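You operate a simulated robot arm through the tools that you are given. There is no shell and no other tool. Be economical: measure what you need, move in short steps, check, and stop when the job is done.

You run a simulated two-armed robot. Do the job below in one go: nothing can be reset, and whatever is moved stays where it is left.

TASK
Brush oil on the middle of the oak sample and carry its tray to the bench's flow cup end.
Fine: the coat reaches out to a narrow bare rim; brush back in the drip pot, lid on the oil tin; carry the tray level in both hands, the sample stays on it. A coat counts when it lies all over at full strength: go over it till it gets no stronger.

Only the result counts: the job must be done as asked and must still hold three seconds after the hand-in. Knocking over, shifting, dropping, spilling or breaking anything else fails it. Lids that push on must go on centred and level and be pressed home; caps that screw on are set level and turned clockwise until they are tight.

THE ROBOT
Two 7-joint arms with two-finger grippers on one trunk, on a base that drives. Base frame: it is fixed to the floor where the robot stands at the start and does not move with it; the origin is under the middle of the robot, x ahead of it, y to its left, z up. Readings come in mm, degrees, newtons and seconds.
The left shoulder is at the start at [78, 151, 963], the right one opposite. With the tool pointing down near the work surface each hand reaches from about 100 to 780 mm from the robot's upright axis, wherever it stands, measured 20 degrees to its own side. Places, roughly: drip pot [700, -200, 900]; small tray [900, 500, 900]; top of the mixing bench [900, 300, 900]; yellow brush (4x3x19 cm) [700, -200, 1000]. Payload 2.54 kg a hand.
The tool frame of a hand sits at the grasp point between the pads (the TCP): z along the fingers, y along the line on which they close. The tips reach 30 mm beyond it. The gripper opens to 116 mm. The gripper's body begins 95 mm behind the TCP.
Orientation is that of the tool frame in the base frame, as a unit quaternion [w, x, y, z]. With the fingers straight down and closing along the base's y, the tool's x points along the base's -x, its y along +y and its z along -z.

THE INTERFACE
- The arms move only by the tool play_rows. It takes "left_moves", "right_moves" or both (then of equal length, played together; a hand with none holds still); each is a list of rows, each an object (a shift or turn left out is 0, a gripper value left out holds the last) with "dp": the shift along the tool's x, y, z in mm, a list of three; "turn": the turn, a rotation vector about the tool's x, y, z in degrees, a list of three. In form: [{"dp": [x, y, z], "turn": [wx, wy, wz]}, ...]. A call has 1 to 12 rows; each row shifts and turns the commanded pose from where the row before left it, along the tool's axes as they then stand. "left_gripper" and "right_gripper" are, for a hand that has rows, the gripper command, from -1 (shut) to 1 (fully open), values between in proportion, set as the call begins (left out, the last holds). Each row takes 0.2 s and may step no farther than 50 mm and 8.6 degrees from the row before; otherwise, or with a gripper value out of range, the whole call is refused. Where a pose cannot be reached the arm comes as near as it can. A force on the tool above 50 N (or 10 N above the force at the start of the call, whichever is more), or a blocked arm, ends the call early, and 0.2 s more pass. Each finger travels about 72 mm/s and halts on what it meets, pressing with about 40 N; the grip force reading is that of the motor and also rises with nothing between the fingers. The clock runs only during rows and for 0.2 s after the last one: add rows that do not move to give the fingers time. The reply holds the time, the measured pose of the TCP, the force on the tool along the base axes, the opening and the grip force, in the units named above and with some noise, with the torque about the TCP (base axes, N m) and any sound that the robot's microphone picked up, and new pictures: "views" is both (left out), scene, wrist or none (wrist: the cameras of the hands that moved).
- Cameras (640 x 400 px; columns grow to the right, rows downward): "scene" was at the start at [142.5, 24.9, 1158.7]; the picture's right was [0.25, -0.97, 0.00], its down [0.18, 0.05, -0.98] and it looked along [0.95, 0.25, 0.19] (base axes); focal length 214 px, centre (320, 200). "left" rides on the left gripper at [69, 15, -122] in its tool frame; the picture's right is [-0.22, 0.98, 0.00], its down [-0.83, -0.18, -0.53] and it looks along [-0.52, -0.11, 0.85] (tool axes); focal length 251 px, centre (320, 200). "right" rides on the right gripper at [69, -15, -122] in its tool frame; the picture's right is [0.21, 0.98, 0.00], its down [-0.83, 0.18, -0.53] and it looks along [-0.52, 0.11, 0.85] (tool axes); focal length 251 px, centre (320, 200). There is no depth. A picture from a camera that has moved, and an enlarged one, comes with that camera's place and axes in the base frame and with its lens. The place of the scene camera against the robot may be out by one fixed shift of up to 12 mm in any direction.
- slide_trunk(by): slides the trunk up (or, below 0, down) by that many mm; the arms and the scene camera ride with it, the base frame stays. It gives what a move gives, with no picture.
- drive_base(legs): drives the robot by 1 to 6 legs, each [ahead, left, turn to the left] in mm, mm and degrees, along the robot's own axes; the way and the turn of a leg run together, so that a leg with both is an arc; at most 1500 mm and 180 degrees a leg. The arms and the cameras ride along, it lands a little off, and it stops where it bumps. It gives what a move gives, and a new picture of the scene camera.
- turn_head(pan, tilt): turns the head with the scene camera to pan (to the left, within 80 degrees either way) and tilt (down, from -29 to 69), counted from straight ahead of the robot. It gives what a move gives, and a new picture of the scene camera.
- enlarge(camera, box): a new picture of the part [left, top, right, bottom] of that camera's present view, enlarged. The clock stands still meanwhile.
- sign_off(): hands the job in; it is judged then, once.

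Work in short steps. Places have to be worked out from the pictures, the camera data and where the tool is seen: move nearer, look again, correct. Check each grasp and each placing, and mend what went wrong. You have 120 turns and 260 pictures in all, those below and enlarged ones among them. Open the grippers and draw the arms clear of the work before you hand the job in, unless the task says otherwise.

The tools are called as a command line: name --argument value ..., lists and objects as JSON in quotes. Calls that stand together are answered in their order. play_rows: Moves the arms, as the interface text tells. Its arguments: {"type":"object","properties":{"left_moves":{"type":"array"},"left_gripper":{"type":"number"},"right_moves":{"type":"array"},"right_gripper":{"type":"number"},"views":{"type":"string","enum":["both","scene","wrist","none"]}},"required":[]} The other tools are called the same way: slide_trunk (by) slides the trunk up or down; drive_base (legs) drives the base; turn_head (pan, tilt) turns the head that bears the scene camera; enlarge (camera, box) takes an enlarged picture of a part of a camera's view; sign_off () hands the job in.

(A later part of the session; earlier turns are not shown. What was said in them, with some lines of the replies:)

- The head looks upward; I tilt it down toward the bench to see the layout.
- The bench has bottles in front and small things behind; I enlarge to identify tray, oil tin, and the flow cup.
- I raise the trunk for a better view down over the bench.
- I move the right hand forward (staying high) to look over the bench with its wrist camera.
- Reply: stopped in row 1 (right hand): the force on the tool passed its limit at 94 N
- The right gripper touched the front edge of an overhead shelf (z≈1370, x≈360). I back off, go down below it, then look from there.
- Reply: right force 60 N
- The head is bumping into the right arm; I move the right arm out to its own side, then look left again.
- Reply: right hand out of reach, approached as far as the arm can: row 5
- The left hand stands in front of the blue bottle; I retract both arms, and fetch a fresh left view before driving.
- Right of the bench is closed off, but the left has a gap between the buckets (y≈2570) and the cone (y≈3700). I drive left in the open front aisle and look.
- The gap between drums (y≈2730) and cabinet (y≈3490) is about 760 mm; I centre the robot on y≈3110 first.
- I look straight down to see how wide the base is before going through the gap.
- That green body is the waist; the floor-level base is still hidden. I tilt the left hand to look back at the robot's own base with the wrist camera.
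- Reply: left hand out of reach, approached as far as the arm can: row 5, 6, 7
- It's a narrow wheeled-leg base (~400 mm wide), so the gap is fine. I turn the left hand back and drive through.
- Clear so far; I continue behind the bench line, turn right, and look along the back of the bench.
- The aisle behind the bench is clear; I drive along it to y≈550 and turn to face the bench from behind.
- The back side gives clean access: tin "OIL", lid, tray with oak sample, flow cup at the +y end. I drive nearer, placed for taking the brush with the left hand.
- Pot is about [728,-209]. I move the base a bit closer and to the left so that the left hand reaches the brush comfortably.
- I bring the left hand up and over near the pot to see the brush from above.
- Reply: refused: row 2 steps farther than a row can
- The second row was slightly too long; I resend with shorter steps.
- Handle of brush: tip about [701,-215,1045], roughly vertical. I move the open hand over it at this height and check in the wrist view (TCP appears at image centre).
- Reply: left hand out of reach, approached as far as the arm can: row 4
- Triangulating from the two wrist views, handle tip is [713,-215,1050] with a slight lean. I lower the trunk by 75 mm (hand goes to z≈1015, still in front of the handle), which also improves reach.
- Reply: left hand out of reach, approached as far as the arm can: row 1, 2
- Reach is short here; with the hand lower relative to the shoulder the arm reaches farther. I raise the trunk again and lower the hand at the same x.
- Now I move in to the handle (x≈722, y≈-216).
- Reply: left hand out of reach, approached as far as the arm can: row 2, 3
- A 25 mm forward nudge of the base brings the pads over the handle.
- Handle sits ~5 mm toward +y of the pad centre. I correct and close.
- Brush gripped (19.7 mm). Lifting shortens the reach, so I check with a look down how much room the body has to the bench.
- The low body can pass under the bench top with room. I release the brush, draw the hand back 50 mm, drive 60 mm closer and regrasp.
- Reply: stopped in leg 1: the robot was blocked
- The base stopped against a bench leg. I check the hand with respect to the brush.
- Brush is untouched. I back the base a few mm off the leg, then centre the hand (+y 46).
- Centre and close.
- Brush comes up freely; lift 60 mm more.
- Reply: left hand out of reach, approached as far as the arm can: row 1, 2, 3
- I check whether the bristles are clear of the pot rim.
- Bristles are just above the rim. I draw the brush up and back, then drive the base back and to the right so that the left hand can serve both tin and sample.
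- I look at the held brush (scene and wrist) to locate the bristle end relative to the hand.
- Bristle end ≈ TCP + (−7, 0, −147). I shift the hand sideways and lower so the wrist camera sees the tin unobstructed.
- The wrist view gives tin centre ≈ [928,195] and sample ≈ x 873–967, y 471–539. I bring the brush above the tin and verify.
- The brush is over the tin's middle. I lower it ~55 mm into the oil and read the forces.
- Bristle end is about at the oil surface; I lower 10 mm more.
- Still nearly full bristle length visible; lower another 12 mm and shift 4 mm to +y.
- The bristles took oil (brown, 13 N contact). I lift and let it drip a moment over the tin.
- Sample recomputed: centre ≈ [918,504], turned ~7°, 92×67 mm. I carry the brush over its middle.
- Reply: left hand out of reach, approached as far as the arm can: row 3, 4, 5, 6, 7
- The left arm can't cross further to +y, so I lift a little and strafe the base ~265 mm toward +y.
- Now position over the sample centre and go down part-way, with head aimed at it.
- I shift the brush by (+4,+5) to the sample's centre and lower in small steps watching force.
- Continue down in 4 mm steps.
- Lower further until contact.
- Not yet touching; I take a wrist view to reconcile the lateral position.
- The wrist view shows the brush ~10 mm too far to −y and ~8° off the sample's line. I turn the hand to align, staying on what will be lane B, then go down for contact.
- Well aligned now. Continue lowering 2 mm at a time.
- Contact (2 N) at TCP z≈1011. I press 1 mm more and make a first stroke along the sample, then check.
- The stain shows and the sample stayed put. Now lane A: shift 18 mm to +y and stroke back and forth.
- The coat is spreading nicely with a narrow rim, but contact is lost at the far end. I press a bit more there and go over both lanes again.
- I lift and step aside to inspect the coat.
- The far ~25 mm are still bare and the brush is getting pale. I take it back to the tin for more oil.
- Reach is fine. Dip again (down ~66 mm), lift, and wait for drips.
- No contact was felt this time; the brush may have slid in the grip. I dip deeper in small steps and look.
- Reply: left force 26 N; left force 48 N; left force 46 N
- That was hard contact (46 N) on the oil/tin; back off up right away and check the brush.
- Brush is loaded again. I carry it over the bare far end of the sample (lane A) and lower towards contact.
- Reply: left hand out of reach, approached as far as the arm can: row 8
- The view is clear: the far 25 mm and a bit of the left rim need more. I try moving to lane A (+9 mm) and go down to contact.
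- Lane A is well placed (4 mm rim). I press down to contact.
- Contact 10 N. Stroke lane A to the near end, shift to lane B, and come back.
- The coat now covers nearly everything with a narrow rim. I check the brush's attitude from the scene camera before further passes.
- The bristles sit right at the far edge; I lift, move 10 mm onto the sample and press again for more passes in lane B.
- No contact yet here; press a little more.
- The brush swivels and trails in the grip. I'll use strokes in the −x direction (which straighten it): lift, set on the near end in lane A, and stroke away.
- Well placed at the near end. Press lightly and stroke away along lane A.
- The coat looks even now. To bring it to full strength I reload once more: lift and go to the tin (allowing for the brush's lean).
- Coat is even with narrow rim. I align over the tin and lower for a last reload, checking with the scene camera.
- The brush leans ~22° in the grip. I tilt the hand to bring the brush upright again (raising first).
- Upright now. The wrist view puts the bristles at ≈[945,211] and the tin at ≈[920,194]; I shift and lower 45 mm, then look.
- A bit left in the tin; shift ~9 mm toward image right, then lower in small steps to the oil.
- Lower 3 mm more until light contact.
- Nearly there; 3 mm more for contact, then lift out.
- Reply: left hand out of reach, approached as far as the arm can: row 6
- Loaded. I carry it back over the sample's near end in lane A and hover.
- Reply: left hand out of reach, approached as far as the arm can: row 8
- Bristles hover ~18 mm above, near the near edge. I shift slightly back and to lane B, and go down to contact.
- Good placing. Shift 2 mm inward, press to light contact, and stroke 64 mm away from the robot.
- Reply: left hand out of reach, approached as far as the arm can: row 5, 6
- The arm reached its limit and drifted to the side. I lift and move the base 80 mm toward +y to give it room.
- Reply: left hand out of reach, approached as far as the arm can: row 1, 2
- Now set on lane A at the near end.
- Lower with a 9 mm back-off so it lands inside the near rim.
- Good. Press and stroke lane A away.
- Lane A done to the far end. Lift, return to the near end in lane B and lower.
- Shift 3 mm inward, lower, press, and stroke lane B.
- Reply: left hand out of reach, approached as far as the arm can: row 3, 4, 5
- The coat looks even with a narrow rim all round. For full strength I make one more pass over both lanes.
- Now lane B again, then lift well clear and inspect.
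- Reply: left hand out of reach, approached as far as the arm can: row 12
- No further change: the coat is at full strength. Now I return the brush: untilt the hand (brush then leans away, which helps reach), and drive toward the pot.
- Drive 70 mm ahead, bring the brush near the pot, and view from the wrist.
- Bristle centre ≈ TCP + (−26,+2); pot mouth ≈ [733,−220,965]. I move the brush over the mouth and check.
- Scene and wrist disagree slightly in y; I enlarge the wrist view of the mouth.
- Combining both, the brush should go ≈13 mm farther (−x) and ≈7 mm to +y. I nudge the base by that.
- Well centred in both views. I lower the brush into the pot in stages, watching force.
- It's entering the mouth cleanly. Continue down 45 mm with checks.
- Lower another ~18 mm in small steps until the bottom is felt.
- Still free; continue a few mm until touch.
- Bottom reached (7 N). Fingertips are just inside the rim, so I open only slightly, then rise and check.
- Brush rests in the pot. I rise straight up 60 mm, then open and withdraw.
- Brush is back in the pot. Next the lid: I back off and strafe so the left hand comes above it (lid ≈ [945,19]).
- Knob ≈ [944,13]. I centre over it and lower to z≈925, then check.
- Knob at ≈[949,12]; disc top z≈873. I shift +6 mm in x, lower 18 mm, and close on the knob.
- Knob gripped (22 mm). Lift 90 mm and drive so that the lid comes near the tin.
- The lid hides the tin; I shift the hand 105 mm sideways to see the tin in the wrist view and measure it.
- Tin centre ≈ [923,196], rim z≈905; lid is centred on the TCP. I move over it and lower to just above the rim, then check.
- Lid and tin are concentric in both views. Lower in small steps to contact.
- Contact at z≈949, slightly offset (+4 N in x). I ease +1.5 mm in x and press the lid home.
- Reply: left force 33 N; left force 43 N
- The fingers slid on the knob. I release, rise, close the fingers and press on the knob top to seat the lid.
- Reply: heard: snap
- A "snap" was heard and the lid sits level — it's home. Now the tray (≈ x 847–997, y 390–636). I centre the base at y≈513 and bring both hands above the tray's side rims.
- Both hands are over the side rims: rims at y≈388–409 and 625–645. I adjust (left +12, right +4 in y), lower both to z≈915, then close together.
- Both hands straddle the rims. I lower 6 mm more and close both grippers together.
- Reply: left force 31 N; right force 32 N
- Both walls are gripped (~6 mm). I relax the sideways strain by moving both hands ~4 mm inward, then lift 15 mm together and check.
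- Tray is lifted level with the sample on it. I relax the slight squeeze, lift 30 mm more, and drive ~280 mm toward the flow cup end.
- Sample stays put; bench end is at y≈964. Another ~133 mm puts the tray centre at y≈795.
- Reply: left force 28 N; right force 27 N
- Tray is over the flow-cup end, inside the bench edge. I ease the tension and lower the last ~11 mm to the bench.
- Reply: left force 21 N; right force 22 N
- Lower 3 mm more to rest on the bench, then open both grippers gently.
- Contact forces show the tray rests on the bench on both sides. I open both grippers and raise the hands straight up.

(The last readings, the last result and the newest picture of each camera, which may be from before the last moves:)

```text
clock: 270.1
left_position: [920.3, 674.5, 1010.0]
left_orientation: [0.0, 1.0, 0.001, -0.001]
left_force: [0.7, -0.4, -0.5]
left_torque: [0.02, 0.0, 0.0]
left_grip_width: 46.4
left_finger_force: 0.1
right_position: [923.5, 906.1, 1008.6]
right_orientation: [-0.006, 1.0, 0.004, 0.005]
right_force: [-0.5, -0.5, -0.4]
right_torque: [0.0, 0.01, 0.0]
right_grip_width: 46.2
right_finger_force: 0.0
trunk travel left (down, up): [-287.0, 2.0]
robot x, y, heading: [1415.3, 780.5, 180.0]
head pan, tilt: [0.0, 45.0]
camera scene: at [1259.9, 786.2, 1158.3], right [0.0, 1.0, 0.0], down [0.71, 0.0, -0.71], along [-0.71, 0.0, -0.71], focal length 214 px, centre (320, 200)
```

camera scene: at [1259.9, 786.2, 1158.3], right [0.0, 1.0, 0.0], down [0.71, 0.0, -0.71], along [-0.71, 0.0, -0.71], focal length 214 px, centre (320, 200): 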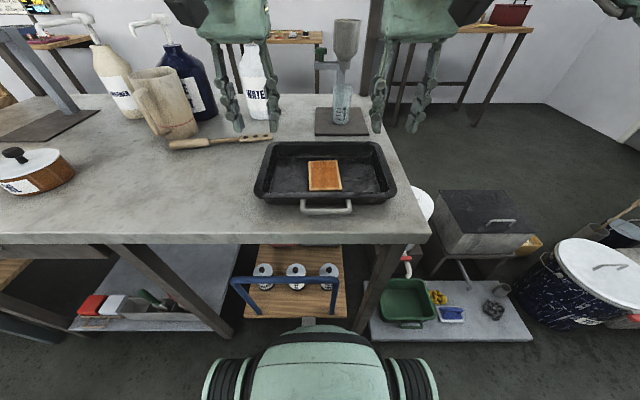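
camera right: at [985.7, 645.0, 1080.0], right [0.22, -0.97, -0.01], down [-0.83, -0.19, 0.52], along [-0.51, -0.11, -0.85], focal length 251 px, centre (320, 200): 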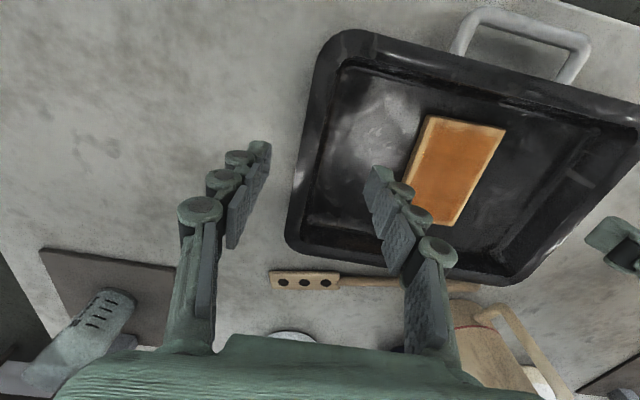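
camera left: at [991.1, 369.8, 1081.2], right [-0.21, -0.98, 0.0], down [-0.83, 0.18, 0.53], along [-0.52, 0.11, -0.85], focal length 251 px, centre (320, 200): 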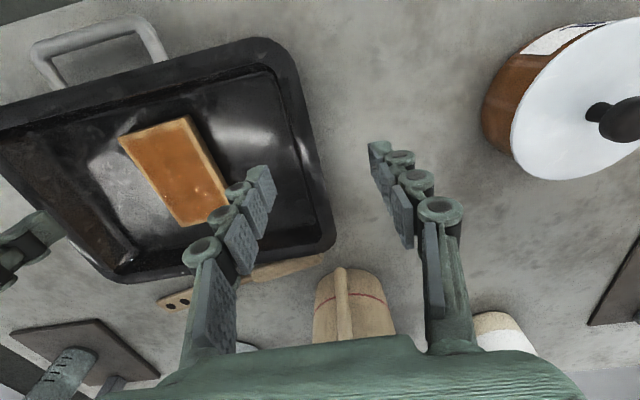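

Tray and sample sit well. I draw both arms back, open the grippers, back the base off a little, and take a last look at tin and pot.

play_rows --left_moves '[{"dp": [45, 0, -10]}, {"dp": [45, 0, -10]}, {"dp": [45, 0, 0]}, {"dp": [40, 0, 0]}]' --right_moves '[{"dp": [45, 0, -10]}, {"dp": [45, 0, -10]}, {"dp": [45, 0, 0]}, {"dp": [40, 0, 0]}]' --left_gripper 1 --right_gripper 1 --views "none"

drive_base --legs '[[-200, 0, 0]]'

turn_head --pan 30 --tilt 25

enlarge --camera "scene" --box '[180, 90, 400, 240]'

```text
clock: 271.1
left_position: [1096.1, 677.1, 1028.4]
left_orientation: [0.001, 1.0, 0.002, -0.001]
left_force: [0.5, 0.3, 0.2]
left_torque: [0.03, 0.01, -0.01]
left_grip_width: 115.9
left_finger_force: 0.0
right_position: [1098.8, 910.5, 1033.4]
right_orientation: [-0.005, 1.0, 0.004, 0.004]
right_force: [0.0, 0.3, 0.3]
right_torque: [0.0, 0.02, -0.03]
right_grip_width: 116.0
right_finger_force: 0.1
trunk travel left (down, up): [-287.0, 2.0]
robot x, y, heading: [1411.7, 783.1, 180.1]
head pan, tilt: [0.0, 45.0]
```

```text
clock: 272.6
left_position: [1289.7, 679.0, 1028.5]
left_orientation: [0.0, 1.0, 0.0, -0.001]
left_force: [0.6, -0.2, 0.2]
left_torque: [-0.02, 0.05, 0.01]
left_grip_width: 116.2
left_finger_force: 0.0
right_position: [1291.2, 911.7, 1032.7]
right_orientation: [-0.005, 1.0, 0.002, 0.005]
right_force: [0.6, 0.7, 0.5]
right_torque: [0.03, 0.01, 0.0]
right_grip_width: 116.2
right_finger_force: 0.0
trunk travel left (down, up): [-287.0, 2.0]
robot x, y, heading: [1609.9, 781.8, 179.6]
head pan, tilt: [0.0, 45.0]
camera scene: at [1453.7, 786.4, 1158.5], right [0.0, 1.0, 0.0], down [0.71, 0.0, -0.71], along [-0.71, 0.0, -0.71], focal length 214 px, centre (320, 200)
```

scene: 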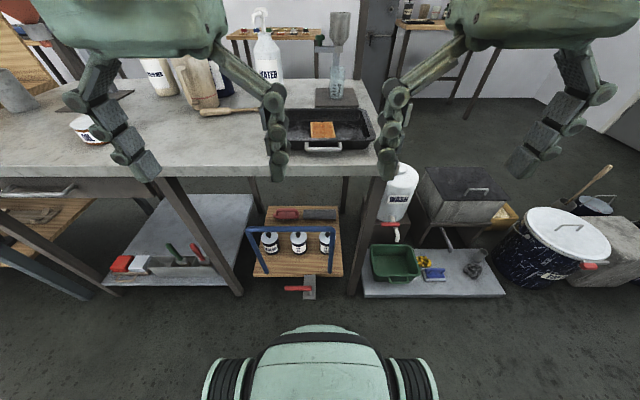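

```text
clock: 273.6
left_position: [1289.6, 676.6, 1029.6]
left_orientation: [0.0, 1.0, 0.0, -0.001]
left_force: [-0.7, -0.8, -0.4]
left_torque: [-0.01, 0.0, 0.01]
left_grip_width: 116.0
left_finger_force: 0.1
right_position: [1290.7, 911.5, 1032.9]
right_orientation: [-0.005, 1.0, 0.002, 0.006]
right_force: [-0.3, 0.4, -0.2]
right_torque: [0.0, 0.0, 0.04]
right_grip_width: 115.7
right_finger_force: 0.0
trunk travel left (down, up): [-287.0, 2.0]
robot x, y, heading: [1607.1, 780.5, 179.4]
head pan, tilt: [30.0, 25.0]
camera scene: at [1454.4, 740.4, 1188.9], right [-0.5, 0.87, 0.0], down [0.37, 0.21, -0.91], along [-0.79, -0.45, -0.42], focal length 214 px, centre (320, 200)
```

scene: 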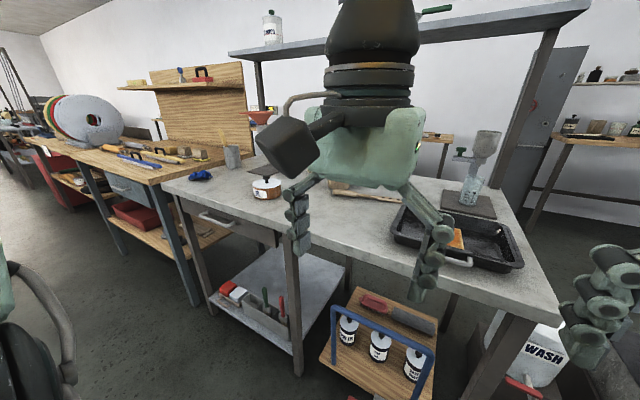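

```text
2.67 times, centred on (290, 165) of scene
camera zoom: at [1454.4, 740.4, 1188.9], right [-0.5, 0.87, 0.0], down [0.37, 0.21, -0.91], along [-0.79, -0.45, -0.42], focal length 572 px, centre (400, 293)
```

zoom: 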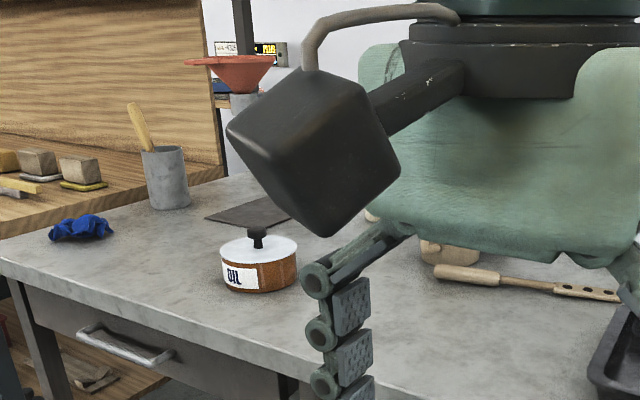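

Brush stands in the pot, the lid is level on the tin, tray with the sample is at the flow-cup end, and the arms are clear; I hand in.

sign_off

```text
The job is handed in.
```

I handed in the job: the oak sample is oiled and its tray is at the flow cup end of the bench; I don't have the judging result.

- **Coat:** two lanes overlap across the middle, leaving a bare rim of roughly 3–6 mm by eye. The last pass over both lanes made no visible change.
- **Stray oil:** on one stroke the arm hit its reach limit and the brush hung about 5 mm over the side edge. The rim on that side still looked bare afterwards.
- **Brush:** it is back in the drip pot.
- **Lid:** it is level on the oil tin. I heard a snap while pressing and releasing it, and did not press it again. The tin may have shifted about 1 mm while I pressed.
- **Tray:** both hands carried it level, gripping the side walls, and the sample stayed on it. I estimate it is about 20–30 mm inside the bench end.
- **Contacts:** early on, the right gripper hit the overhead shelf edge hard. The base later bumped a bench leg, and one dip pressed on the tin at about 46 N. I saw nothing else moved or knocked over.

The grippers are open and the arms are clear of the bench.
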